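You operate a simulated robot arm through the tools that you are given. There is no shell and no other tool. Be economical: measure what you need, move in short steps, check, and stop when the job is done.

The job below is to be done with a simulated robot arm. You get a single attempt, and the scene is never put back.

## Task
Wipe up the ring mark, level the shaker and set the orange case on it.
Fine: use the white pad and put it back; turn the shaker screws till the bubble lies inside its ring.

The check looks at the end state, three seconds after you hand in, the way a careful person would. Anything else that was tipped, shoved, dropped, spilled or broken makes it a failure.

## Robot
A 6-joint arm with a two-finger parallel gripper, fixed in place. Base frame: the origin is at the foot of the arm, x ahead of it, y to its left, z up; the work surface is at about z = 900. Readings come in mm, degrees, newtons and seconds.
With the tool pointing down near the work surface it reaches from about 460 to 880 mm from the base axis. Its first joint turns from -115.0 to 115.0 degrees. Payload 4.2 kg.
Tool frame: the origin (TCP) lies between the finger pads and is the grasp point; the fingertips stand 23 mm ahead of it; z points along the fingers, y is the line along which they close. Largest opening 94 mm; finger width 38, thickness 10; the body of the gripper, 54 by 96 mm, starts 39 mm behind the TCP.
Orientation is told as [roll, pitch, yaw] about the base's x, y, z axes, in that order, counted from this pose: with the fingers straight down and closing along the base's y, the tool's x points along the base's -x, its y along +y and its z along -z.

## Interface
- The arm moves only by the tool move_arm. Its argument "steps" is a list of rows, each a list of 7 numbers: the shift along the tool's x, y, z in cm, then the turn, a rotation vector about the tool's x, y, z in degrees, then the gripper command, from -1 (shut) to 1 (fully open), values between in proportion. In form: [[x, y, z, wx, wy, wz, jaw], ...]. A call has 1 to 20 rows; each row shifts and turns the commanded pose from where the row before left it, along the tool's axes as they then stand. Each row takes 0.2 s and may step no farther than 50 mm and 8.6 degrees from the row before; otherwise, or with a gripper value out of range, the whole call is refused. Where a pose cannot be reached the arm comes as near as it can. A force on the tool above 50 N (or 10 N above the force at the start of the call, whichever is more), or a blocked arm, ends the call early, and 0.2 s more pass. The fingers move at their own pace (about 108 mm/s each) and stop on an object; they squeeze with about 22 N. The grip force told is the motor's: it shows also when the fingers shut on nothing. Time passes only in rows, and 0.2 s behind the last, so rows that do not move let the fingers close. It gives the time, the measured TCP pose, the force on the tool (base axes), the opening and the grip force at its end, in the units of the frame above (readings bear some noise).
- Cameras (640 x 400 px; columns grow to the right, rows downward): "scene" is fixed at [46.4, 643.3, 1663.7]; the picture's right is [-0.91, -0.41, 0.00], its down [-0.22, 0.49, -0.85] and it looks along [0.35, -0.77, -0.53] (base axes); focal length 322 px, centre (320, 200). "wrist" rides on the gripper at [86, 16, -75] in the tool frame; the picture's right is [-0.18, 0.98, 0.00], its down [-0.58, -0.11, -0.81] and it looks along [-0.79, -0.15, 0.59] (tool axes); focal length 243 px, centre (320, 200). There is no depth. A picture from a camera that has moved, and an enlarged one, comes with that camera's place and axes in the base frame and with its lens. The place of the scene camera against the robot may be out by one fixed shift of up to 12 mm in any direction.
- snapshot(camera): a new picture of that camera. The clock stands still meanwhile.
- lift_body(by): slides the trunk up (or, below 0, down) by that many mm; the arm rides with it, the base frame stays. It gives what a move gives, with no picture.
- zoom(camera, box): a new picture of the part [left, top, right, bottom] of that camera's present view, enlarged. The clock stands still meanwhile.
- hand_in(): hands the job in; it is judged then, once.

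Work in short steps. Places have to be worked out from the pictures, the camera data and where the tool is seen: move nearer, look again, correct. Check each grasp and each placing, and mend what went wrong. You have 120 turns and 84 pictures in all, those below and enlarged ones among them. Open the gripper and draw the arm clear of the work before you hand the job in, unless the task says otherwise; then end with one line.

The tools are called after "Call:" as name(argument=value, ...) on one line, values as JSON. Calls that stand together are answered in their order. move_arm: Moves the arm, as the interface text tells. Its arguments: {"type":"object","properties":{"steps":{"type":"array"}},"required":["steps"]} The other tools are called the same way: lift_body (by) slides the trunk up or down; snapshot (camera) takes a picture; zoom (camera, box) takes an enlarged picture of a part of a camera's view; hand_in () hands the job in.

At the start:

```text
t: 0.0
tcp_pos: [494.7, -345.5, 1240.9]
tool_rot: [0.1, 0.1, 0.1]
ft_force: [0.6, -0.4, -0.3]
opening: 94.0
grasp_force: 0.1
trunk travel left (down, up): [-825.0, 165.0]
```

scene: 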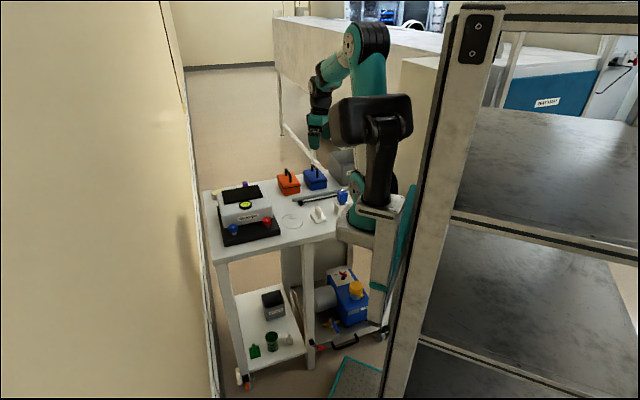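
wrist: 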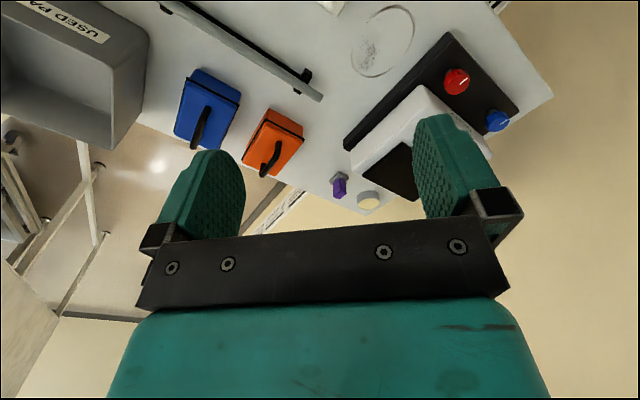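

The scene shows a cart with a shaker, two cases, a ring mark, a white pad and a bin. I zoom in for detail.

Call:
zoom(camera="scene", box=[200, 160, 360, 260])

Call:
zoom(camera="scene", box=[210, 180, 290, 250])

```text
4.00 times, centred on (280, 210) of scene
camera zoom: at [46.4, 643.3, 1663.7], right [-0.91, -0.41, 0.0], down [-0.22, 0.49, -0.85], along [0.35, -0.77, -0.53], focal length 1290 px, centre (480, 160)
```

zoom: 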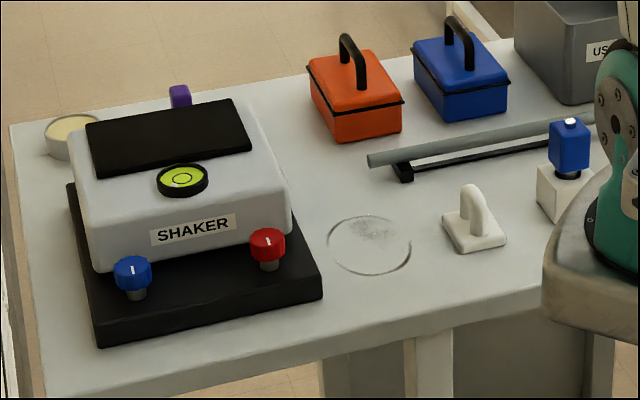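

```text
5.71 times, centred on (250, 215) of scene
camera zoom: at [46.4, 643.3, 1663.7], right [-0.91, -0.41, 0.0], down [-0.22, 0.49, -0.85], along [0.35, -0.77, -0.53], focal length 1843 px, centre (720, 114)
```

zoom: 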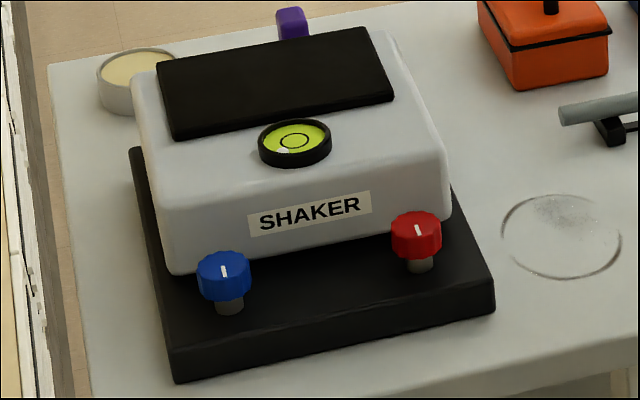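

I judge the pad at about [490,-325], ring at [580,-268], red knob [635,-165], blue knob [722,-75]. I move back toward the base so the wrist camera sees the pad and ring.

Call:
move_arm(steps=[[4, 2, 0, 0, 0, 0, 1], [4, 2, 0, 0, 0, 0, 1], [0, 0, 0, 0, 0, 0, 1]])

Call:
snapshot(camera="wrist")

Call:
zoom(camera="wrist", box=[240, 0, 560, 200])

```text
t: 0.8
tcp_pos: [414.9, -304.6, 1240.1]
tool_rot: [0.0, -0.1, 0.1]
ft_force: [-0.3, -0.6, 0.1]
opening: 94.2
grasp_force: 0.1
trunk travel left (down, up): [-825.0, 165.0]
```

```text
79 pictures are left
camera wrist: at [326.9, -288.6, 1314.6], right [0.18, 0.98, 0.0], down [0.58, -0.11, 0.81], along [0.79, -0.15, -0.59], focal length 243 px, centre (320, 200)
```

wrist: 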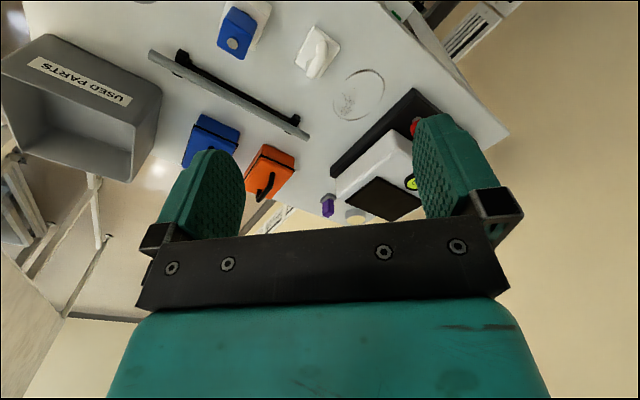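

```text
2.00 times, centred on (400, 100) of wrist
camera zoom: at [326.9, -288.6, 1314.6], right [0.18, 0.98, 0.0], down [0.58, -0.11, 0.81], along [0.79, -0.15, -0.59], focal length 485 px, centre (160, 400)
```

zoom: 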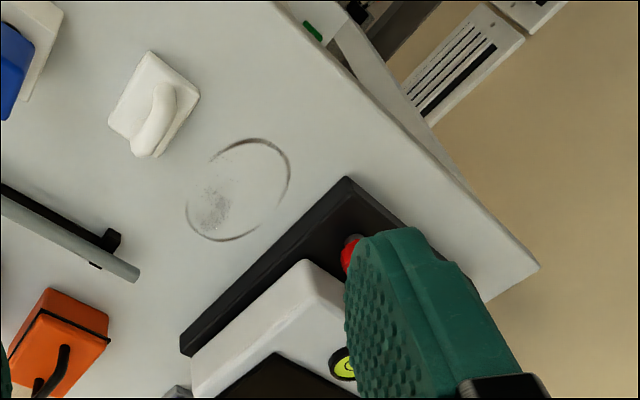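

The pad centre comes out at about [494,-326], long axis along (0.69,-0.72), arch along the long axis. I go over it with yaw -45° and look closer.

Call:
move_arm(steps=[[-2, -0.4, 4, 0, 0, 0, 1], [-2, -0.4, 4, 0, 0, 0, 1], [-2, -0.2, 4, 0, 0, 0, 1], [0, 0, 2, 0, 0, 7.5, 1], [0, 0, 0, 0, 0, 7.5, 1], [0, 0, 0, 0, 0, 7.5, 1], [0, 0, 0, 0, 0, 7.5, 1], [0, 0, 0, 0, 0, 7.5, 1], [0, 0, 0, 0, 0, 7.5, 1], [0, 0, 0, 0, 0, 0, 1]])

Call:
snapshot(camera="wrist")

```text
t: 3.0
tcp_pos: [473.9, -314.4, 1101.6]
tool_rot: [0.0, 0.0, -45.1]
ft_force: [0.4, -0.7, -0.2]
opening: 93.8
grasp_force: 0.1
trunk travel left (down, up): [-825.0, 165.0]
```

```text
77 pictures are left
camera wrist: at [423.5, -242.4, 1174.9], right [0.83, 0.56, 0.0], down [0.33, -0.49, 0.81], along [0.45, -0.67, -0.59], focal length 243 px, centre (320, 200)
```

wrist: 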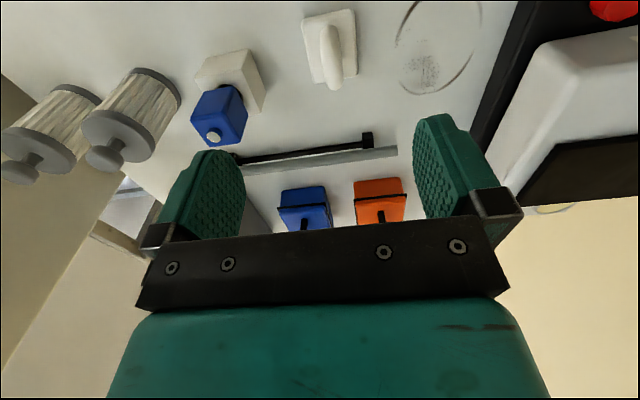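

Pad centre refined to about [492,-325], yaw about -49°. I align above it and descend to a height still clear of the handle.

Call:
move_arm(steps=[[-2.05, 0.5, 2, 0, 0, 0, 1], [0, 0, 4, 0, 0, 3.5, 1], [0, 0, 4, 0, 0, 0, 1], [0, 0, 0, 0, 0, 0, 1]])

Call:
snapshot(camera="wrist")

Call:
zoom(camera="scene", box=[270, 150, 350, 250])

```text
t: 4.0
tcp_pos: [493.3, -326.2, 1000.1]
tool_rot: [-0.1, -0.1, -48.5]
ft_force: [-0.4, 0.5, -1.1]
opening: 93.7
grasp_force: 0.0
trunk travel left (down, up): [-825.0, 165.0]
```

```text
76 pictures are left
camera wrist: at [446.7, -251.0, 1073.9], right [0.86, 0.51, 0.0], down [0.3, -0.51, 0.81], along [0.41, -0.69, -0.59], focal length 243 px, centre (320, 200)
```

wrist: 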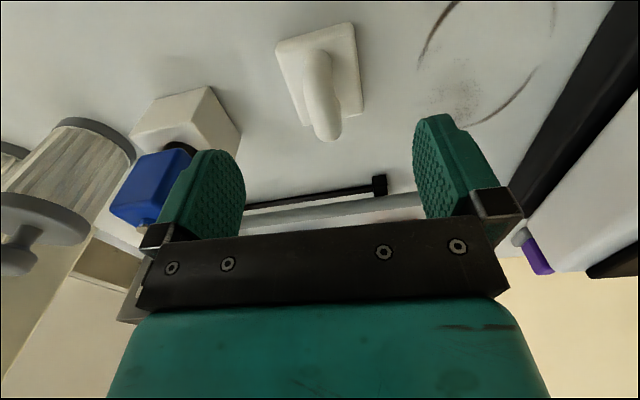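

```text
4.00 times, centred on (310, 200) of scene
camera zoom: at [46.4, 643.3, 1663.7], right [-0.91, -0.41, 0.0], down [-0.22, 0.49, -0.85], along [0.35, -0.77, -0.53], focal length 1290 px, centre (360, 200)
```

zoom: 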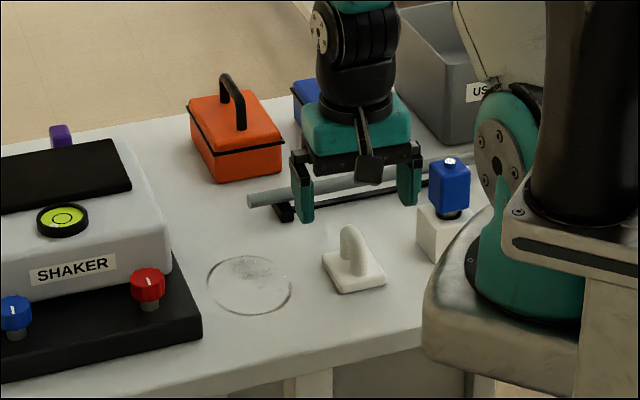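

TCP is over the handle's middle and the arch top is near z≈940. I turn back about 1.5°, descend so the tips are at about z 917, and close.

Call:
move_arm(steps=[[0, 0, 2.5, 0, 0, -1.5, 1], [0, 0, 2.5, 0, 0, 0, 1], [0, 0, 1.0, 0, 0, 0, 1], [0, 0, 0, 0, 0, 0, 1], [0, 0, 0, 0, 0, 0, -1], [0, 0, 0, 0, 0, 0, -1], [0, 0, 0, 0, 0, 0, -1]])

Call:
snapshot(camera="wrist")

```text
t: 5.6
tcp_pos: [492.2, -326.6, 941.3]
tool_rot: [0.0, 0.0, -47.0]
ft_force: [-0.1, 0.1, -0.3]
opening: 19.5
grasp_force: 22.3
trunk travel left (down, up): [-825.0, 165.0]
```

```text
74 pictures are left
camera wrist: at [443.9, -252.3, 1014.6], right [0.84, 0.54, 0.0], down [0.32, -0.5, 0.81], along [0.43, -0.68, -0.59], focal length 243 px, centre (320, 200)
```

wrist: 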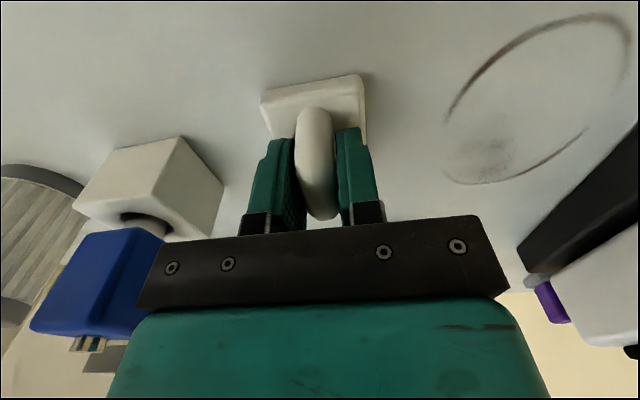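

The handle is gripped (19.5 mm, 22 N); the pad's home is TCP [492.2,-326.6,941.3], yaw -47°. Ring centre is about [581,-263], radius about 47, so I lift the pad, carry it there and set it down with light pressure.

Call:
move_arm(steps=[[0, 0, -2, 0, 0, 0, -1], [-0.7, 3, 0, 0, 0, 0, -1], [-0.7, 3, 0, 0, 0, 0, -1], [0, 3, 0, 0, 0, 0, -1], [0, 1.8, 0, 0, 0, 0, -1], [0, 0, 1, 0, 0, 0, -1], [0, 0, 0.8, 0, 0, 0, -1], [0, 0, 0.2, 0, 0, 0, -1], [0, 0, 0, 0, 0, 0, -1]])

Call:
snapshot(camera="wrist")

```text
t: 7.6
tcp_pos: [580.8, -261.8, 940.0]
tool_rot: [0.0, 0.0, -46.9]
ft_force: [-1.7, 1.7, 11.7]
opening: 19.6
grasp_force: 21.8
trunk travel left (down, up): [-825.0, 165.0]
```

```text
73 pictures are left
camera wrist: at [532.8, -187.5, 1014.4], right [0.84, 0.54, 0.0], down [0.32, -0.5, 0.81], along [0.43, -0.68, -0.59], focal length 243 px, centre (320, 200)
```

wrist: 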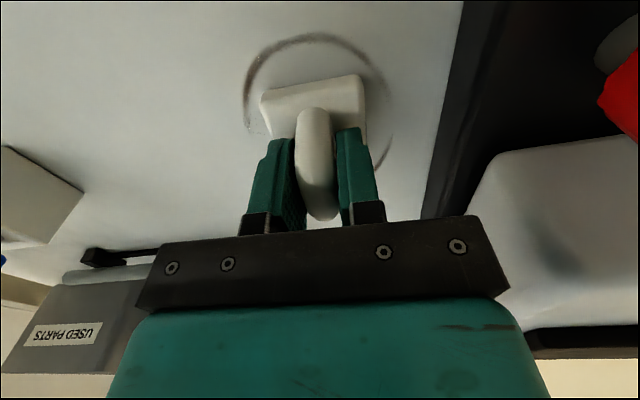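

Pressing with about 12 N, ring centred on the pad, clearance to the shaker base fine. I sweep in a raster over the ring.

Call:
move_arm(steps=[[0, -1.3, 0, 0, 0, 0, -1], [0, -1.3, 0, 0, 0, 0, -1], [-1.3, 0, 0, 0, 0, 0, -1], [-1.3, 0, 0, 0, 0, 0, -1], [1.3, 0, 0, 0, 0, 0, -1], [1.3, 0, 0, 0, 0, 0, -1], [1.3, 0, 0, 0, 0, 0, -1], [1.3, 0, 0, 0, 0, 0, -1], [0, 1.3, 0, 0, 0, 0, -1], [0, 1.3, 0, 0, 0, 0, -1], [-1.3, 0, 0, 0, 0, 0, -1], [-1.3, 0, 0, 0, 0, 0, -1], [-1.3, 0, 0, 0, 0, 0, -1], [-1.3, 0, 0, 0, 0, 0, -1], [0, 1.3, 0, 0, 0, 0, -1], [0, 1.3, 0, 0, 0, 0, -1], [1.3, 0, 0, 0, 0, 0, -1], [1.3, 0, 0, 0, 0, 0, -1], [1.3, 0, 0, 0, 0, 0, -1], [1.3, 0, 0, 0, 0, 0, -1]])

Call:
snapshot(camera="wrist")

Call:
zoom(camera="scene", box=[250, 180, 330, 240])

```text
t: 11.8
tcp_pos: [581.7, -225.5, 940.5]
tool_rot: [0.0, -0.1, -47.0]
ft_force: [0.1, -0.2, -1.7]
opening: 19.2
grasp_force: 22.5
trunk travel left (down, up): [-825.0, 165.0]
```

```text
72 pictures are left
camera wrist: at [534.3, -151.7, 1014.7], right [0.84, 0.54, 0.0], down [0.32, -0.5, 0.81], along [0.43, -0.68, -0.59], focal length 243 px, centre (320, 200)
```

wrist: 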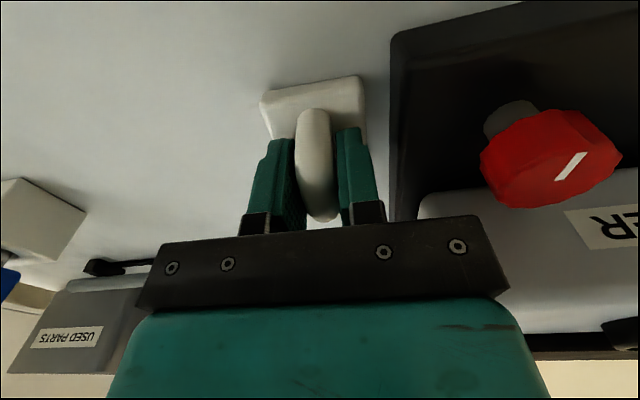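

```text
6.67 times, centred on (290, 210) of scene
camera zoom: at [46.4, 643.3, 1663.7], right [-0.91, -0.41, 0.0], down [-0.22, 0.49, -0.85], along [0.35, -0.77, -0.53], focal length 2150 px, centre (520, 133)
```

zoom: 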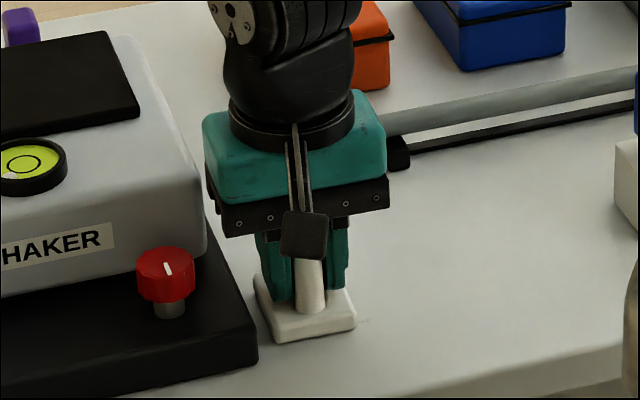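

The ring looks gone where visible. I lift the pad and move aside to check the whole spot.

Call:
move_arm(steps=[[0, 0, -3, 0, 0, 0, -1], [-2, -4.5, 0, 0, 0, 0, -1], [-2, -4.5, 0, 0, 0, 0, -1], [0, -4, 0, 0, 0, 0, -1], [0, 0, 0, 0, 0, 0, -1]])

Call:
snapshot(camera="wrist")

Call:
zoom(camera="scene", box=[250, 180, 330, 240])

```text
t: 13.0
tcp_pos: [513.5, -342.3, 970.5]
tool_rot: [0.0, 0.1, -46.8]
ft_force: [1.2, -0.4, 0.0]
opening: 19.5
grasp_force: 22.1
trunk travel left (down, up): [-825.0, 165.0]
```

```text
70 pictures are left
camera wrist: at [465.8, -269.0, 1044.3], right [0.84, 0.54, 0.0], down [0.32, -0.5, 0.81], along [0.43, -0.68, -0.59], focal length 243 px, centre (320, 200)
```

wrist: 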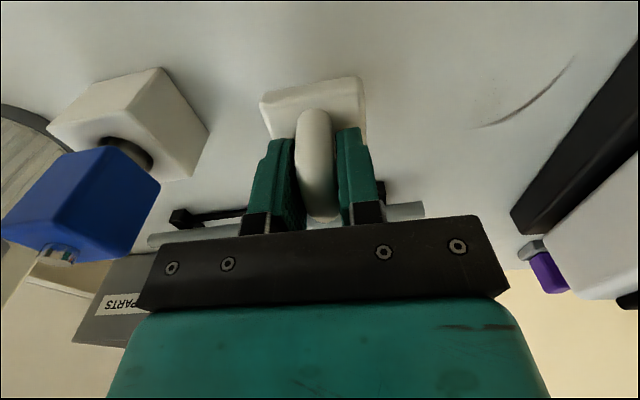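

```text
6.67 times, centred on (290, 210) of scene
camera zoom: at [46.4, 643.3, 1663.7], right [-0.91, -0.41, 0.0], down [-0.22, 0.49, -0.85], along [0.35, -0.77, -0.53], focal length 2150 px, centre (520, 133)
```

zoom: 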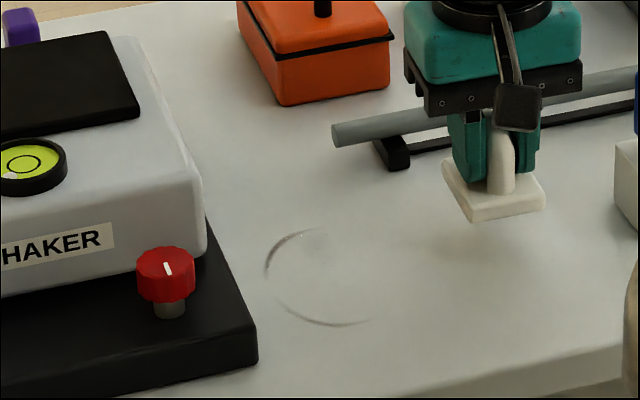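

A faint arc remains on the shaker side and at the front edge, where contact was lost. I go back with about 1.5 mm more press and sweep these parts.

Call:
move_arm(steps=[[1.1, 3.3, 0, 0, 0, 0, -1], [1.1, 3.3, 0, 0, 0, 0, -1], [1.1, 3.3, 0, 0, 0, 0, -1], [1.1, 3.1, 0, 0, 0, 0, -1], [0, 0, 2, 0, 0, 0, -1], [0, 0, 1.15, 0, 0, 0, -1], [0, 0, 0.05, 0, 0, 0, -1], [0, 0, 0, 0, 0, 0, -1]])

```text
t: 14.8
tcp_pos: [578.7, -224.0, 939.4]
tool_rot: [0.0, -0.1, -47.1]
ft_force: [-3.4, -2.7, 16.6]
opening: 19.5
grasp_force: 21.8
trunk travel left (down, up): [-825.0, 165.0]
```

Contact at about 17 N. I sweep the shaker-side strip forward and back.

Call:
move_arm(steps=[[-1.1, 0.3, 0, 0, 0, 0, -1], [-1.1, 0, 0, 0, 0, 0, -1], [-1.1, 0, 0, 0, 0, 0, -1], [-1.1, 0, 0, 0, 0, 0, -1], [-1.1, 0, 0, 0, 0, 0, -1], [-1.1, 0, 0, 0, 0, 0, -1], [0, -1.3, 0, 0, 0, 0, -1], [1.1, 0, 0, 0, 0, 0, -1], [1.1, 0, 0, 0, 0, 0, -1], [1.1, 0, 0, 0, 0, 0, -1], [1.1, 0, 0, 0, 0, 0, -1], [1.1, 0, 0, 0, 0, 0, -1], [1.1, 0, 0, 0, 0, 0, -1]])

Call:
move_arm(steps=[[0.3, -1.3, 0, 0, 0, 0, -1], [0, -1.3, 0, 0, 0, 0, -1], [0, -1.3, 0, 0, 0, 0, -1], [-1.1, 0, 0, 0, 0, 0, -1], [-1.1, 0, 0, 0, 0, 0, -1], [-1.1, 0, 0, 0, 0, 0, -1], [-1.1, 0, 0, 0, 0, 0, -1], [-1.1, 0, 0, 0, 0, 0, -1], [-1.3, 0, 0, 0, 0, 0, -1], [0, 1.3, 0, 0, 0, 0, -1], [0, 1.3, 0, 0, 0, 0, -1], [0, 1.3, 0, 0, 0, 0, -1], [0, 0, 0, 0, 0, 0, -1]])

Call:
move_arm(steps=[[0, 0, -3, 0, 0, 0, -1], [0, -4.5, 0, 0, 0, 0, -1], [2, -4.5, 0, 0, 0, 0, -1], [2, -4, 0, 0, 0, 0, -1], [0, 0, 0, 0, 0, 0, -1]])

Call:
snapshot(camera="wrist")

Call:
zoom(camera="scene", box=[250, 180, 330, 240])

```text
t: 17.6
tcp_pos: [572.1, -230.3, 938.6]
tool_rot: [0.1, 0.1, -46.9]
ft_force: [1.1, 0.6, -0.3]
opening: 19.8
grasp_force: 22.2
trunk travel left (down, up): [-825.0, 165.0]
```

```text
t: 20.4
tcp_pos: [616.4, -278.4, 938.1]
tool_rot: [0.0, 0.0, -47.0]
ft_force: [-0.3, 0.1, 6.2]
opening: 19.4
grasp_force: 22.1
trunk travel left (down, up): [-825.0, 165.0]
```

```text
t: 21.6
tcp_pos: [494.5, -337.7, 967.5]
tool_rot: [0.0, 0.0, -46.9]
ft_force: [0.4, 0.6, -0.5]
opening: 19.5
grasp_force: 21.7
trunk travel left (down, up): [-825.0, 165.0]
```

```text
68 pictures are left
camera wrist: at [447.2, -263.9, 1041.5], right [0.84, 0.54, 0.0], down [0.32, -0.5, 0.81], along [0.43, -0.68, -0.59], focal length 243 px, centre (320, 200)
```

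wrist: 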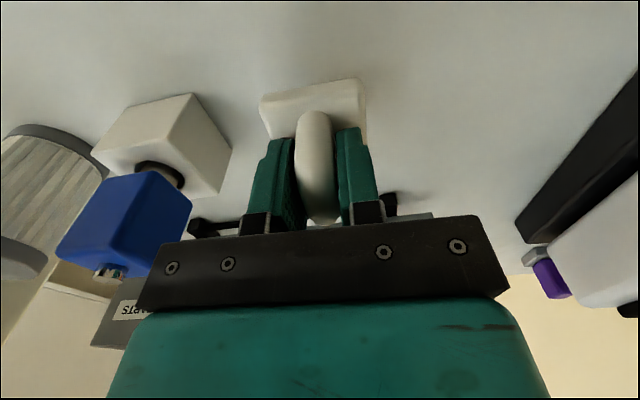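

```text
6.67 times, centred on (290, 210) of scene
camera zoom: at [46.4, 643.3, 1663.7], right [-0.91, -0.41, 0.0], down [-0.22, 0.49, -0.85], along [0.35, -0.77, -0.53], focal length 2150 px, centre (520, 133)
```

zoom: 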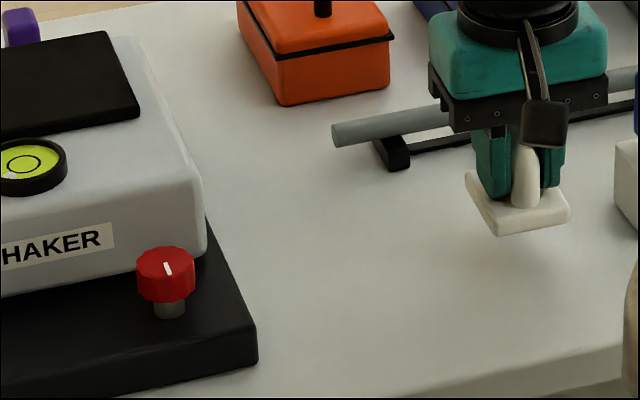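

The table is clean. I return the pad to its home place and release it.

Call:
move_arm(steps=[[0.97, 0.59, 0, 0, 0, 0, -1], [0, 0, 1.5, 0, 0, 0, -1], [0, 0, 1.0, 0, 0, 0, -1], [0, 0, 0.4, 0, 0, 0, -1], [0, 0, 0.1, 0, 0, 0, -1], [0, 0, 0, 0, 0, 0, -1]])

```text
t: 23.0
tcp_pos: [492.3, -325.7, 938.5]
tool_rot: [0.0, 0.0, -46.9]
ft_force: [0.1, -1.2, 6.3]
opening: 19.3
grasp_force: 21.3
trunk travel left (down, up): [-825.0, 165.0]
```

Contact at home (6 N). I open, rise straight up, and check.

Call:
move_arm(steps=[[0, 0, 0, 0, 0, 0, 0.2], [0, 0, 0, 0, 0, 0, 0.2], [0, 0, -3, 0, 0, 0, 0.2], [0, 0, -4, 0, 0, 0, 1], [0, 0, -4, 0, 0, 0, 1], [0, 0, -4, 0, 0, 0, 1], [0, 0, 0, 0, 0, 0, 1]])

Call:
zoom(camera="wrist", box=[200, 0, 640, 275])

```text
t: 24.6
tcp_pos: [489.9, -325.2, 1087.8]
tool_rot: [0.0, -0.1, -47.0]
ft_force: [0.0, 0.2, -1.0]
opening: 94.1
grasp_force: 0.0
trunk travel left (down, up): [-825.0, 165.0]
```

```text
1.45 times, centred on (420, 138) of wrist
camera zoom: at [442.4, -251.6, 1161.4], right [0.84, 0.54, 0.0], down [0.32, -0.5, 0.81], along [0.43, -0.68, -0.59], focal length 353 px, centre (174, 291)
```

zoom: 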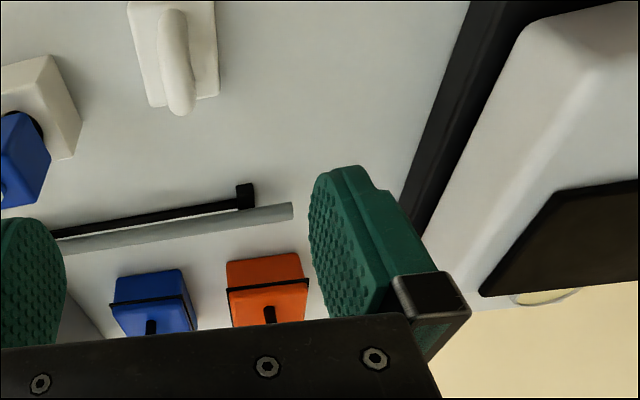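

The pad is back in place. Now I go over the shaker front to see bubble, knobs and the purple part.

Call:
move_arm(steps=[[0, 4.7, -1, 0, 0, 0, 1], [0, 4.7, -1, 0, 0, 0, 1], [0, 4.7, -1, 0, 0, 0, 1], [0, 4.7, -1, 0, 0, 0, 1], [0, 4.7, 0, 0, 0, 0, 1], [0, 4.7, 0, 0, 0, 0, 1], [0, 0, 0, 0, 0, 0, 1], [0, 0, 0, 0, 0, 0, 1]])

Call:
snapshot(camera="wrist")

```text
t: 26.4
tcp_pos: [697.6, -133.2, 1126.4]
tool_rot: [0.0, 0.0, -47.0]
ft_force: [0.8, 0.2, -0.1]
opening: 94.1
grasp_force: 0.0
trunk travel left (down, up): [-825.0, 165.0]
```

```text
65 pictures are left
camera wrist: at [648.9, -59.7, 1200.6], right [0.84, 0.54, 0.0], down [0.32, -0.5, 0.81], along [0.43, -0.68, -0.59], focal length 243 px, centre (320, 200)
```

wrist: 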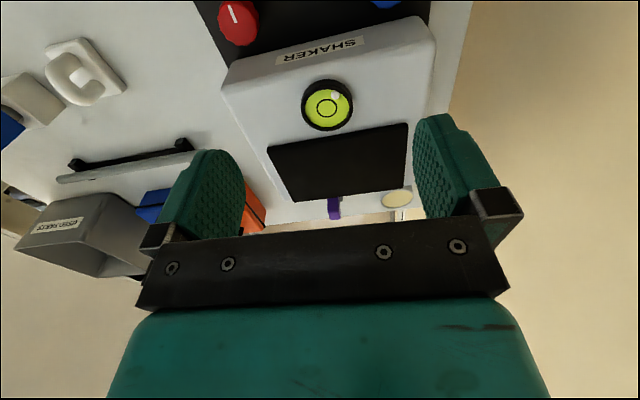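

Call:
zoom(camera="wrist", box=[280, 60, 376, 120])

Call:
zoom(camera="wrist", box=[240, 120, 440, 240])

```text
6.67 times, centred on (328, 90) of wrist
camera zoom: at [648.9, -59.7, 1200.6], right [0.84, 0.54, 0.0], down [0.32, -0.5, 0.81], along [0.43, -0.68, -0.59], focal length 1618 px, centre (267, 933)
```

zoom: 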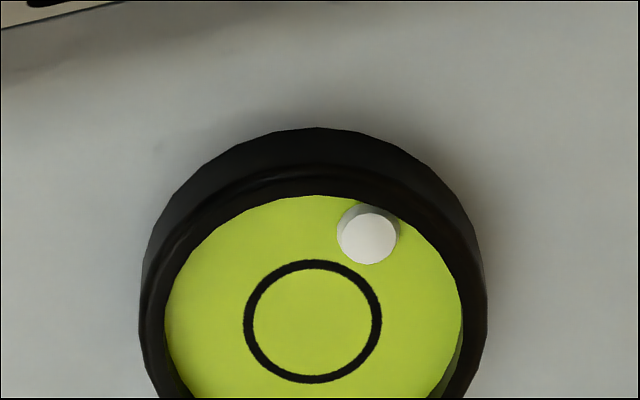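

```text
3.20 times, centred on (340, 180) of wrist
camera zoom: at [648.9, -59.7, 1200.6], right [0.84, 0.54, 0.0], down [0.32, -0.5, 0.81], along [0.43, -0.68, -0.59], focal length 776 px, centre (256, 264)
```

zoom: 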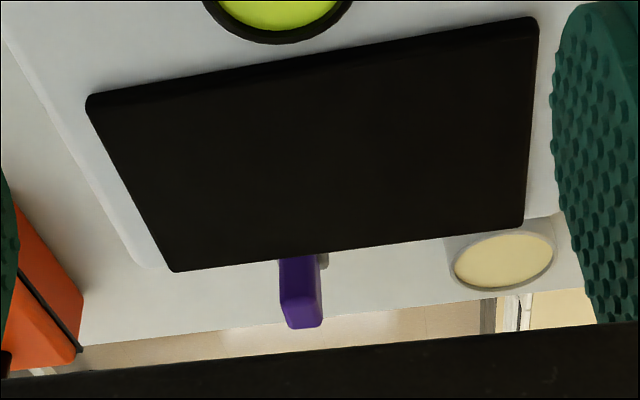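

The bubble sits toward the front and toward the blue-screw side of the ring. I move back to see the knobs for measurement.

Call:
move_arm(steps=[[4.5, 0, 0, 0, 0, 0, 1], [4.5, 0, 0, 0, 0, 0, 1], [0, 0, 3, 0, 0, 0, 1], [0, 0, 0, 0, 0, 0, 1]])

Call:
snapshot(camera="wrist")

Call:
zoom(camera="wrist", box=[180, 0, 460, 175])

```text
t: 27.4
tcp_pos: [635.0, -69.5, 1097.2]
tool_rot: [0.1, 0.1, -47.0]
ft_force: [-0.4, -0.2, -0.3]
opening: 94.0
grasp_force: 0.0
trunk travel left (down, up): [-825.0, 165.0]
```

```text
62 pictures are left
camera wrist: at [586.0, 4.4, 1171.4], right [0.84, 0.54, 0.0], down [0.32, -0.5, 0.81], along [0.43, -0.68, -0.59], focal length 243 px, centre (320, 200)
```

wrist: 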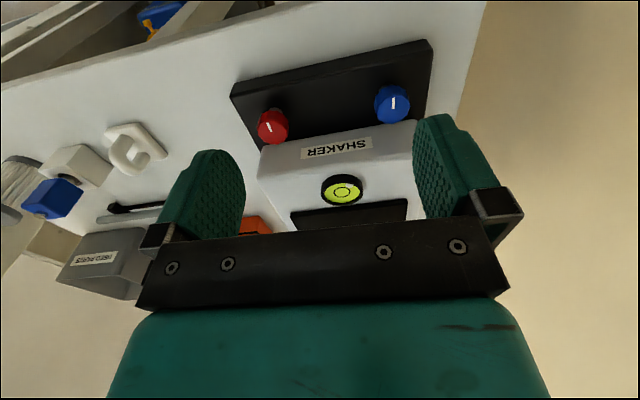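

```text
2.29 times, centred on (320, 88) of wrist
camera zoom: at [586.0, 4.4, 1171.4], right [0.84, 0.54, 0.0], down [0.32, -0.5, 0.81], along [0.43, -0.68, -0.59], focal length 555 px, centre (320, 457)
```

zoom: 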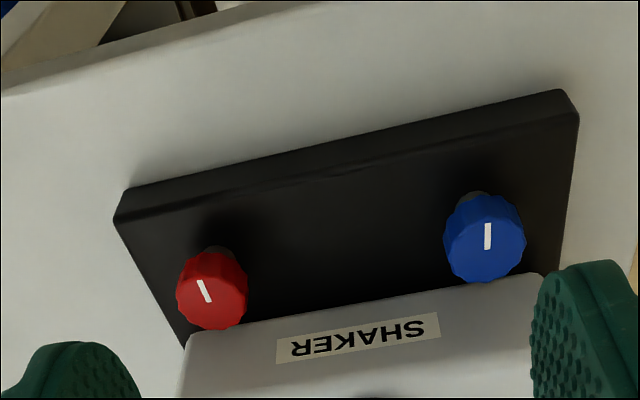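

Knob tops come out at about blue [723,-74,953] and red [630,-162,953], with the shaker's top near z≈992. I move above blue, to z 1000, and check alignment.

Call:
move_arm(steps=[[-3.2, 3.1, 0, 0, 0, 0, 1], [-3.1, 3.0, 2, 0, 0, 0, 1], [0, 0, 4, 0, 0, 0, 1], [0, 0, 3.5, 0, 0, 0, 1], [0, 0, 0, 0, 0, 0, 1], [0, 0, 0, 0, 0, 0, 1]])

Call:
snapshot(camera="wrist")

Call:
zoom(camera="scene", box=[200, 170, 296, 260])

```text
t: 28.8
tcp_pos: [721.7, -72.6, 1001.4]
tool_rot: [0.0, 0.0, -47.0]
ft_force: [-0.4, -0.2, -0.6]
opening: 93.9
grasp_force: 0.0
trunk travel left (down, up): [-825.0, 165.0]
```

```text
60 pictures are left
camera wrist: at [674.3, 1.1, 1075.5], right [0.84, 0.54, 0.0], down [0.32, -0.5, 0.81], along [0.43, -0.68, -0.59], focal length 243 px, centre (320, 200)
```

wrist: 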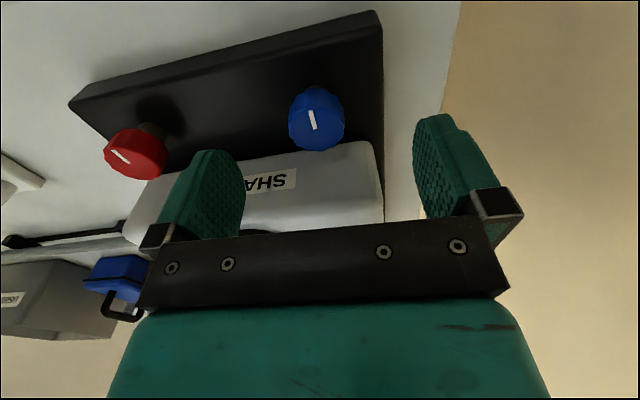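

```text
4.44 times, centred on (248, 215) of scene
camera zoom: at [46.4, 643.3, 1663.7], right [-0.91, -0.41, 0.0], down [-0.22, 0.49, -0.85], along [0.35, -0.77, -0.53], focal length 1433 px, centre (640, 133)
```

zoom: 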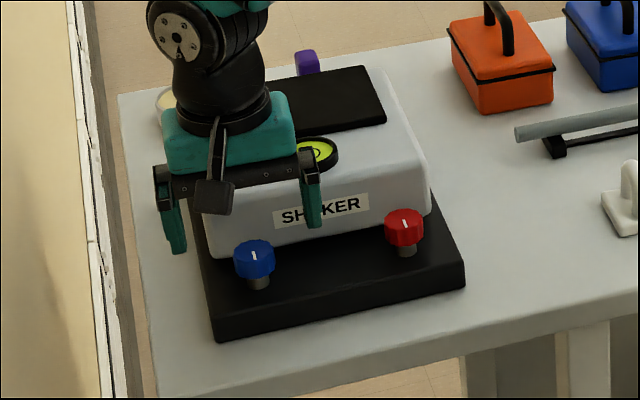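

The knob is about 3 mm off along tool y; I correct that, descend to z 960 and grip it.

Call:
move_arm(steps=[[0, -0.3, 2, 0, 0, 0, 1], [0, 0, 2, 0, 0, 0, 0.4], [0, 0, 0.1, 0, 0, 0, 0.4], [0, 0, 0, 0, 0, 0, 0.4]])

Call:
snapshot(camera="wrist")

Call:
zoom(camera="scene", box=[200, 170, 296, 260])

```text
t: 29.8
tcp_pos: [721.3, -74.6, 961.5]
tool_rot: [0.0, -0.1, -47.0]
ft_force: [-0.2, 0.0, -0.9]
opening: 65.9
grasp_force: 0.1
trunk travel left (down, up): [-825.0, 165.0]
```

```text
58 pictures are left
camera wrist: at [673.9, -0.3, 1036.1], right [0.84, 0.54, 0.0], down [0.32, -0.5, 0.81], along [0.43, -0.68, -0.59], focal length 243 px, centre (320, 200)
```

wrist: 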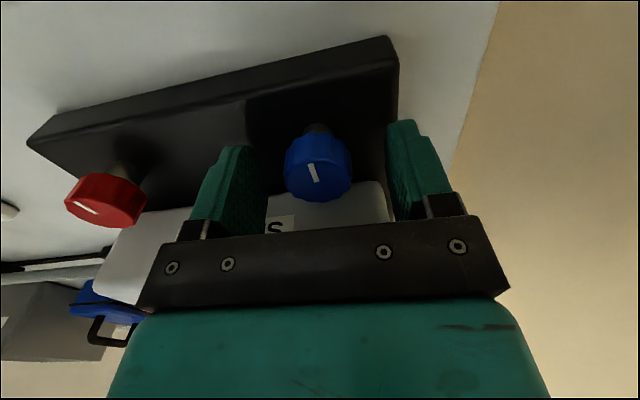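

```text
4.44 times, centred on (248, 215) of scene
camera zoom: at [46.4, 643.3, 1663.7], right [-0.91, -0.41, 0.0], down [-0.22, 0.49, -0.85], along [0.35, -0.77, -0.53], focal length 1433 px, centre (640, 133)
```

zoom: 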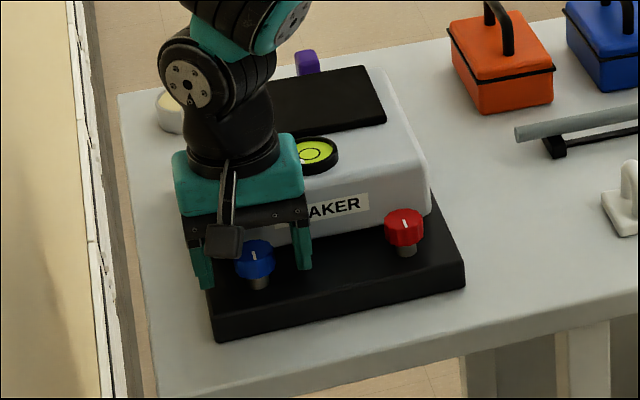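

The knob is centred between the fingers. I close on it.

Call:
move_arm(steps=[[0, 0, 0, 0, 0, 0, -1], [0, 0, 0, 0, 0, 0, -1], [0, 0, 0, 0, 0, 0, -1]])

Call:
zoom(camera="scene", box=[200, 170, 296, 260])

```text
t: 30.6
tcp_pos: [722.3, -74.2, 961.8]
tool_rot: [-0.1, 0.0, -47.0]
ft_force: [-5.7, -3.8, -1.0]
opening: 31.7
grasp_force: 44.7
trunk travel left (down, up): [-825.0, 165.0]
```

```text
4.44 times, centred on (248, 215) of scene
camera zoom: at [46.4, 643.3, 1663.7], right [-0.91, -0.41, 0.0], down [-0.22, 0.49, -0.85], along [0.35, -0.77, -0.53], focal length 1433 px, centre (640, 133)
```

zoom: 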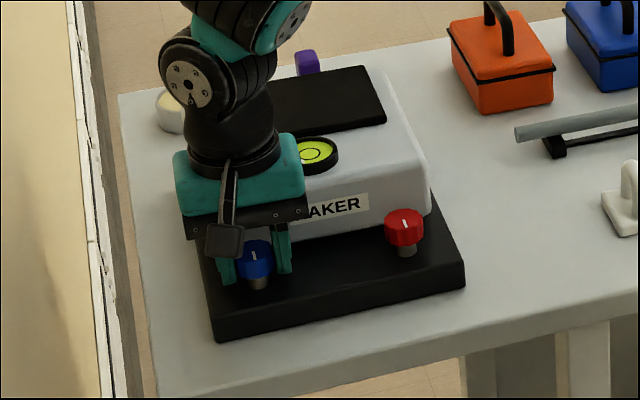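

Gripped (32 mm). Try a small counter-clockwise turn (24°) to see the effect on the bubble.

Call:
move_arm(steps=[[0, -0.1, 0, 0, 0, -8, -1], [0, 0, 0, 0, 0, -8, -1], [0, 0, 0, 0, 0, -8, -1], [0, 0, 0, 0, 0, 0, -1]])

Call:
zoom(camera="scene", box=[200, 170, 296, 260])

Call:
snapshot(camera="wrist")

```text
t: 31.6
tcp_pos: [722.3, -74.4, 962.4]
tool_rot: [0.1, 0.1, -22.7]
ft_force: [2.3, 3.3, 3.1]
opening: 31.9
grasp_force: 45.0
trunk travel left (down, up): [-825.0, 165.0]
```

```text
4.44 times, centred on (248, 215) of scene
camera zoom: at [46.4, 643.3, 1663.7], right [-0.91, -0.41, 0.0], down [-0.22, 0.49, -0.85], along [0.35, -0.77, -0.53], focal length 1433 px, centre (640, 133)
```

zoom: 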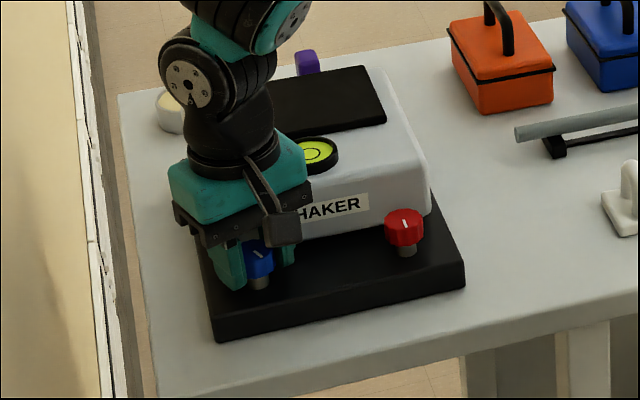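

```text
54 pictures are left
camera wrist: at [647.4, -26.3, 1036.1], right [0.55, 0.83, 0.0], down [0.49, -0.33, 0.81], along [0.67, -0.44, -0.59], focal length 243 px, centre (320, 200)
```

wrist: 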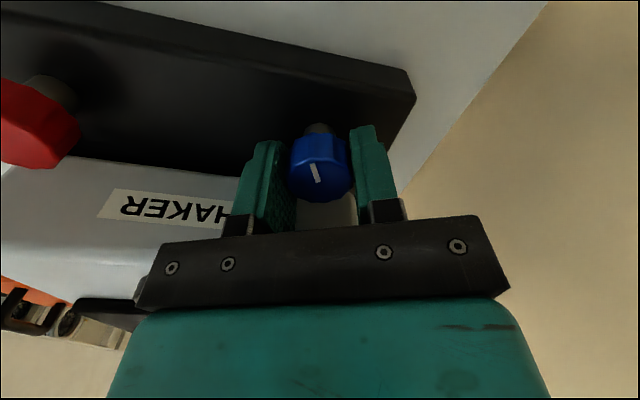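

The knob turned with the gripper. I zoom in on the vial.

Call:
zoom(camera="scene", box=[232, 192, 264, 212])

```text
16.00 times, centred on (248, 202) of scene
camera zoom: at [46.4, 643.3, 1663.7], right [-0.91, -0.41, 0.0], down [-0.22, 0.49, -0.85], along [0.35, -0.77, -0.53], focal length 5159 px, centre (1472, 168)
```

zoom: 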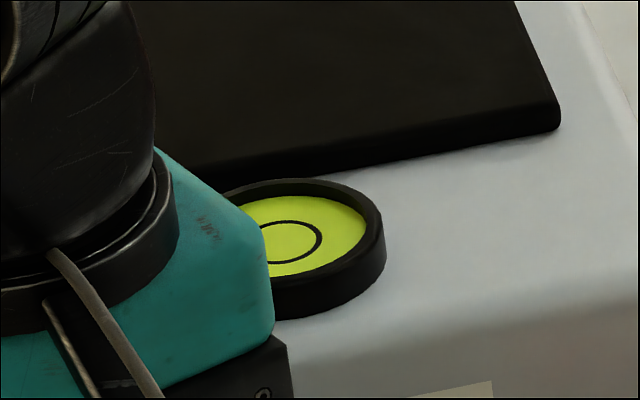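

Hidden behind the gripper. I turn another 24° the same way, then release, rise and look at the bubble.

Call:
move_arm(steps=[[0, 0, 0, 0, 0, -8, -1], [0, 0, 0, 0, 0, -8, -1], [0, 0, 0, 0, 0, -8, -1], [0, 0, 0, 0, 0, 0, -1], [0, 0, 0, 0, 0, 0, 0.4], [0, 0, 0, 0, 0, 0, 0.4], [0, 0, -4, 0, 0, 0, 0.4], [3, 0, -4, 0, 0, 0, 0.4], [4, 0, -4, 0, 0, 0, 0.4], [0, 0, 0, 0, 0, 0, 0.4]])

Call:
snapshot(camera="wrist")

Call:
zoom(camera="scene", box=[228, 190, 276, 220])

```text
refused: row 9 steps farther than a row can; nothing moved
```

```text
52 pictures are left
camera wrist: at [647.4, -26.3, 1036.1], right [0.55, 0.83, 0.0], down [0.49, -0.33, 0.81], along [0.67, -0.44, -0.59], focal length 243 px, centre (320, 200)
```

wrist: 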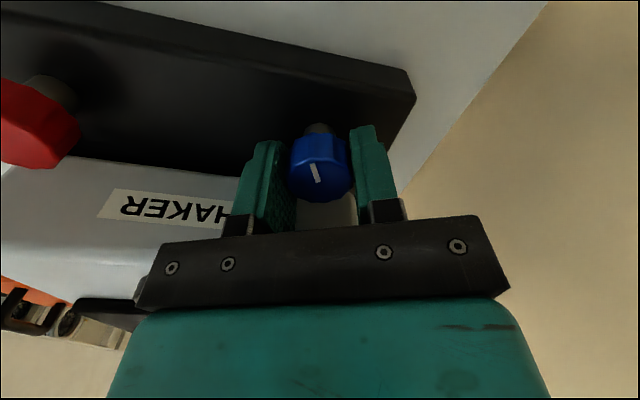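

```text
13.33 times, centred on (252, 205) of scene
camera zoom: at [46.4, 643.3, 1663.7], right [-0.91, -0.41, 0.0], down [-0.22, 0.49, -0.85], along [0.35, -0.77, -0.53], focal length 4299 px, centre (1227, 133)
```

zoom: 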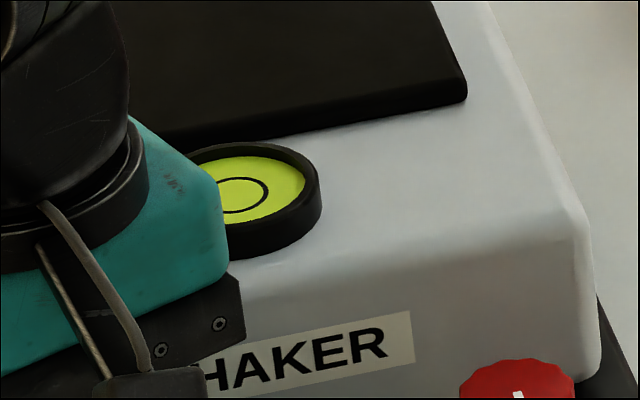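

The last row was too long; I redo it with shorter steps.

Call:
move_arm(steps=[[0, 0, 0, 0, 0, -8, -1], [0, 0, 0, 0, 0, -8, -1], [0, 0, 0, 0, 0, -8, -1], [0, 0, 0, 0, 0, 0, -1], [0, 0, 0, 0, 0, 0, 0.4], [0, 0, 0, 0, 0, 0, 0.4], [0, 0, -4, 0, 0, 0, 0.4], [3, 0, -4, 0, 0, 0, 0.4], [4, 0, -3, 0, 0, 0, 0.4], [4, 0, -3, 0, 0, 0, 0.4], [0, 0, 0, 0, 0, 0, 0.4]])

Call:
zoom(camera="scene", box=[228, 190, 276, 220])

```text
t: 32.8
tcp_pos: [717.1, -64.0, 961.9]
tool_rot: [0.5, 0.6, 2.2]
ft_force: [-17.4, 33.7, 11.1]
opening: 50.4
grasp_force: 0.0
trunk travel left (down, up): [-825.0, 165.0]
stopped in row 5: the force on the tool passed its limit (the readings are from after the stop); the commanded pose is now the measured one
```

```text
13.33 times, centred on (252, 205) of scene
camera zoom: at [46.4, 643.3, 1663.7], right [-0.91, -0.41, 0.0], down [-0.22, 0.49, -0.85], along [0.35, -0.77, -0.53], focal length 4299 px, centre (1227, 133)
```

zoom: 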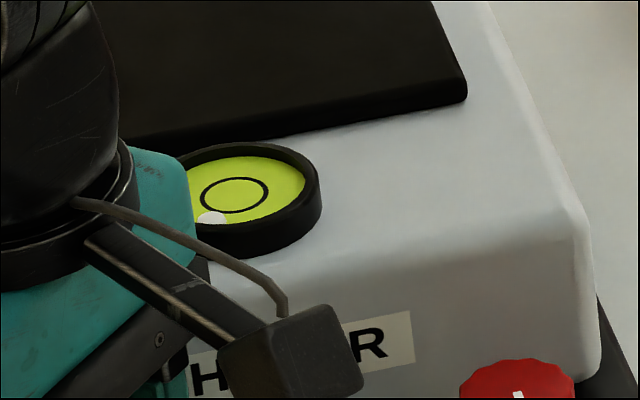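

The gripper body touched the shaker wall as it rotated (its edge reached the housing), so turning range here is limited. I rise straight up and check the state.

Call:
move_arm(steps=[[0, 0, 0, 0, 0, 0, 0.5], [0, 0, -2, 0, 0, 0, 0.5], [0, 0, -4, 0, 0, 0, 0.5], [3, 0, -3, 0, 0, 0, 0.5], [4, 0, -3, 0, 0, 0, 0.5], [4, 0, -3, 0, 0, 0, 0.5], [0, 0, 0, 0, 0, 0, 0.5]])

Call:
zoom(camera="scene", box=[200, 170, 296, 260])

Call:
snapshot(camera="wrist")

```text
t: 33.3
tcp_pos: [711.8, -64.6, 966.4]
tool_rot: [1.0, 1.7, 2.3]
ft_force: [-11.9, 24.6, 2.6]
opening: 59.3
grasp_force: 0.0
trunk travel left (down, up): [-825.0, 165.0]
stopped in row 2: the force on the tool passed its limit (the readings are from after the stop); the commanded pose is now the measured one
```

```text
4.44 times, centred on (248, 215) of scene
camera zoom: at [46.4, 643.3, 1663.7], right [-0.91, -0.41, 0.0], down [-0.22, 0.49, -0.85], along [0.35, -0.77, -0.53], focal length 1433 px, centre (640, 133)
```

zoom: 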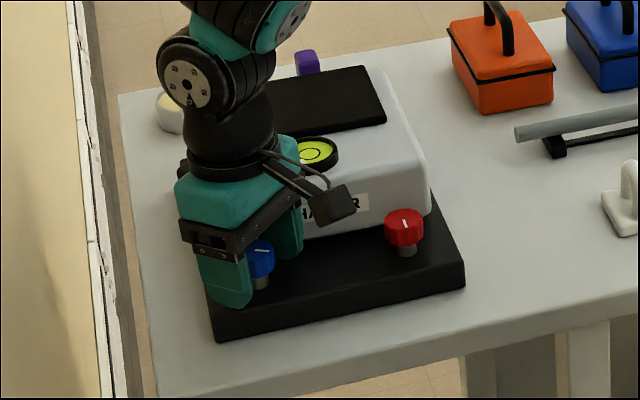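

```text
48 pictures are left
camera wrist: at [625.6, -53.2, 1043.5], right [0.15, 0.99, 0.01], down [0.61, -0.1, 0.79], along [0.78, -0.11, -0.62], focal length 243 px, centre (320, 200)
```

wrist: 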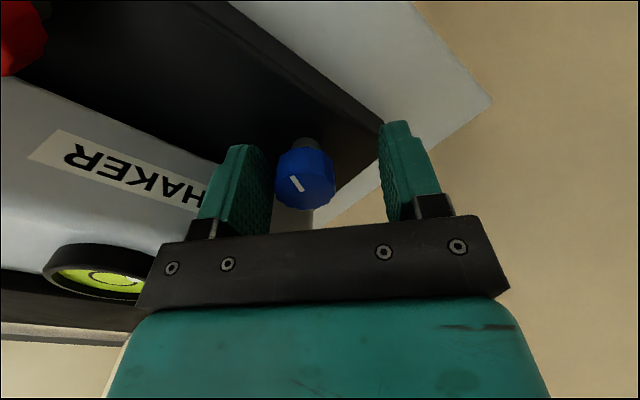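

The inner finger is wedged lightly against the housing since it opened. I rotate back clockwise to free it, then rise.

Call:
move_arm(steps=[[0, 0, 0, 0, 0, 6, 0.3], [0, 0, 0, 0, 0, 6, 0.3], [0, 0, 0, 0, 0, 6, 0.3], [0, 0, 0, 0, 0, 0, 0.3]])

```text
t: 34.3
tcp_pos: [713.7, -67.3, 967.6]
tool_rot: [0.3, 1.6, -16.0]
ft_force: [0.0, 0.3, -0.3]
opening: 61.3
grasp_force: 0.0
trunk travel left (down, up): [-825.0, 165.0]
```

Free now. I rise and draw back for a look.

Call:
move_arm(steps=[[0, 0, -3, 0, 0, 0, 0.3], [0, 0, -4, 0, 0, 7, 0.3], [0, 0, -4, 0, 0, 8, 0.3], [3, 0, -3, 0, 0, 8, 0.3], [4, 0, -1, 0, 0, 8, 0.3], [4, 0, 0, 0, 0, 0, 0.3], [0, 0, 0, 0, 0, 0, 0.3]])

Call:
snapshot(camera="wrist")

Call:
zoom(camera="wrist", box=[240, 60, 400, 220])

```text
t: 35.9
tcp_pos: [633.2, -2.1, 1119.3]
tool_rot: [-0.5, 1.6, -47.0]
ft_force: [0.4, 0.0, -0.4]
opening: 61.3
grasp_force: 0.1
trunk travel left (down, up): [-825.0, 165.0]
```

```text
47 pictures are left
camera wrist: at [586.3, 71.3, 1195.5], right [0.84, 0.54, -0.01], down [0.34, -0.51, 0.79], along [0.42, -0.67, -0.61], focal length 243 px, centre (320, 200)
```

wrist: 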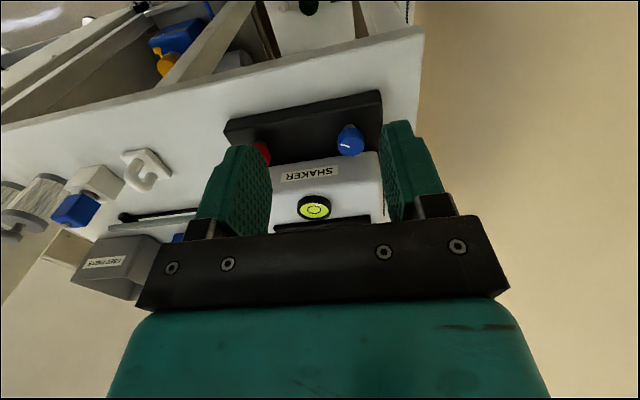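

```text
2.50 times, centred on (320, 140) of wrist
camera zoom: at [586.3, 71.3, 1195.5], right [0.84, 0.54, -0.01], down [0.34, -0.51, 0.79], along [0.42, -0.67, -0.61], focal length 606 px, centre (320, 350)
```

zoom: 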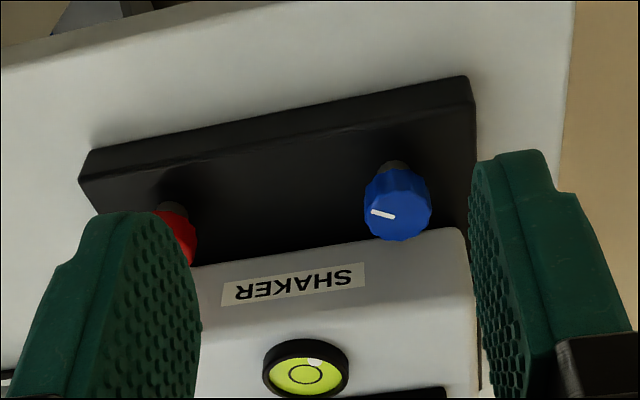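

The shaker appears unmoved and the knob turned by roughly 60°. Zoom on the vial from both cameras.

Call:
zoom(camera="scene", box=[229, 192, 261, 212])

Call:
zoom(camera="wrist", box=[290, 190, 338, 220])

```text
16.00 times, centred on (245, 202) of scene
camera zoom: at [46.4, 643.3, 1663.7], right [-0.91, -0.41, 0.0], down [-0.22, 0.49, -0.85], along [0.35, -0.77, -0.53], focal length 5159 px, centre (1520, 168)
```

zoom: 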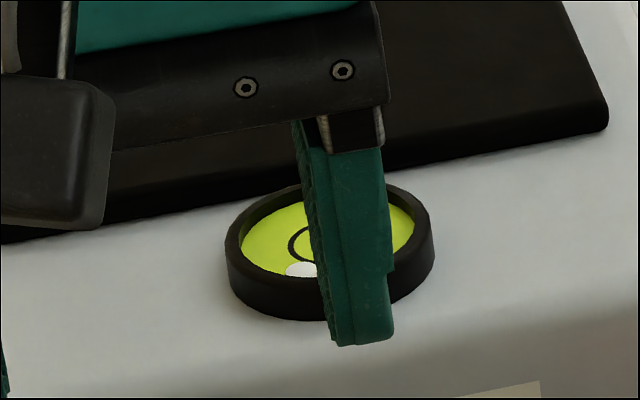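

```text
13.33 times, centred on (314, 205) of wrist
camera zoom: at [586.3, 71.3, 1195.5], right [0.84, 0.54, -0.01], down [0.34, -0.51, 0.79], along [0.42, -0.67, -0.61], focal length 3235 px, centre (400, 133)
```

zoom: 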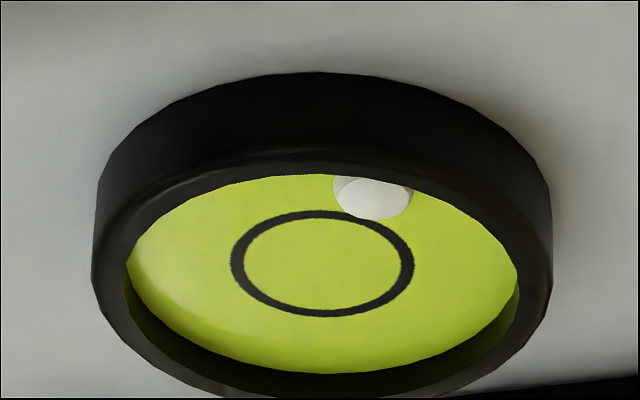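

Turning blue counter-clockwise brought the bubble inward (from about (7.4,13) to (5.3,11.6) mm: side, front), so I estimate about 290° more on blue and 140° on red. To keep the fingers off the wall I will grip with the TCP 10 mm in front of the knob axis and turn ±36° about that axis; first I straighten the tilt and go above blue.

Call:
move_arm(steps=[[0, 0, 0, -1.5, -0.7, 0, 0.3], [-3.5, 0.5, 0, 0, 0, 0, 0.3], [-3.5, 0.5, 3, 0, 0, 0, 0.3], [-3.34, 0.47, 3, 0, 0, 0, 0.3], [0, 0, 4, 0, 0, 0, 0.3], [0, 0, 3, 0, 0, 0, 0.3], [0, 0, 0, 0, 0, 0, 0.3], [0, 0, 0, 0, 0, 0, 0.3]])

Call:
snapshot(camera="wrist")

```text
t: 37.7
tcp_pos: [714.1, -63.6, 986.7]
tool_rot: [0.9, 0.8, -47.0]
ft_force: [0.7, -0.1, -0.5]
opening: 61.2
grasp_force: 0.1
trunk travel left (down, up): [-825.0, 165.0]
```

```text
43 pictures are left
camera wrist: at [666.4, 8.9, 1062.8], right [0.84, 0.54, 0.01], down [0.32, -0.52, 0.8], along [0.43, -0.67, -0.61], focal length 243 px, centre (320, 200)
```

wrist: 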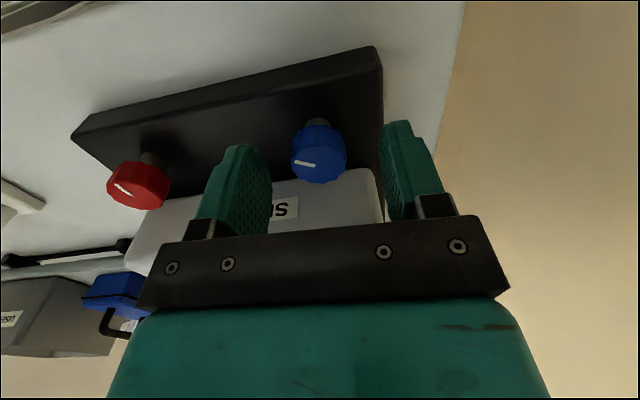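

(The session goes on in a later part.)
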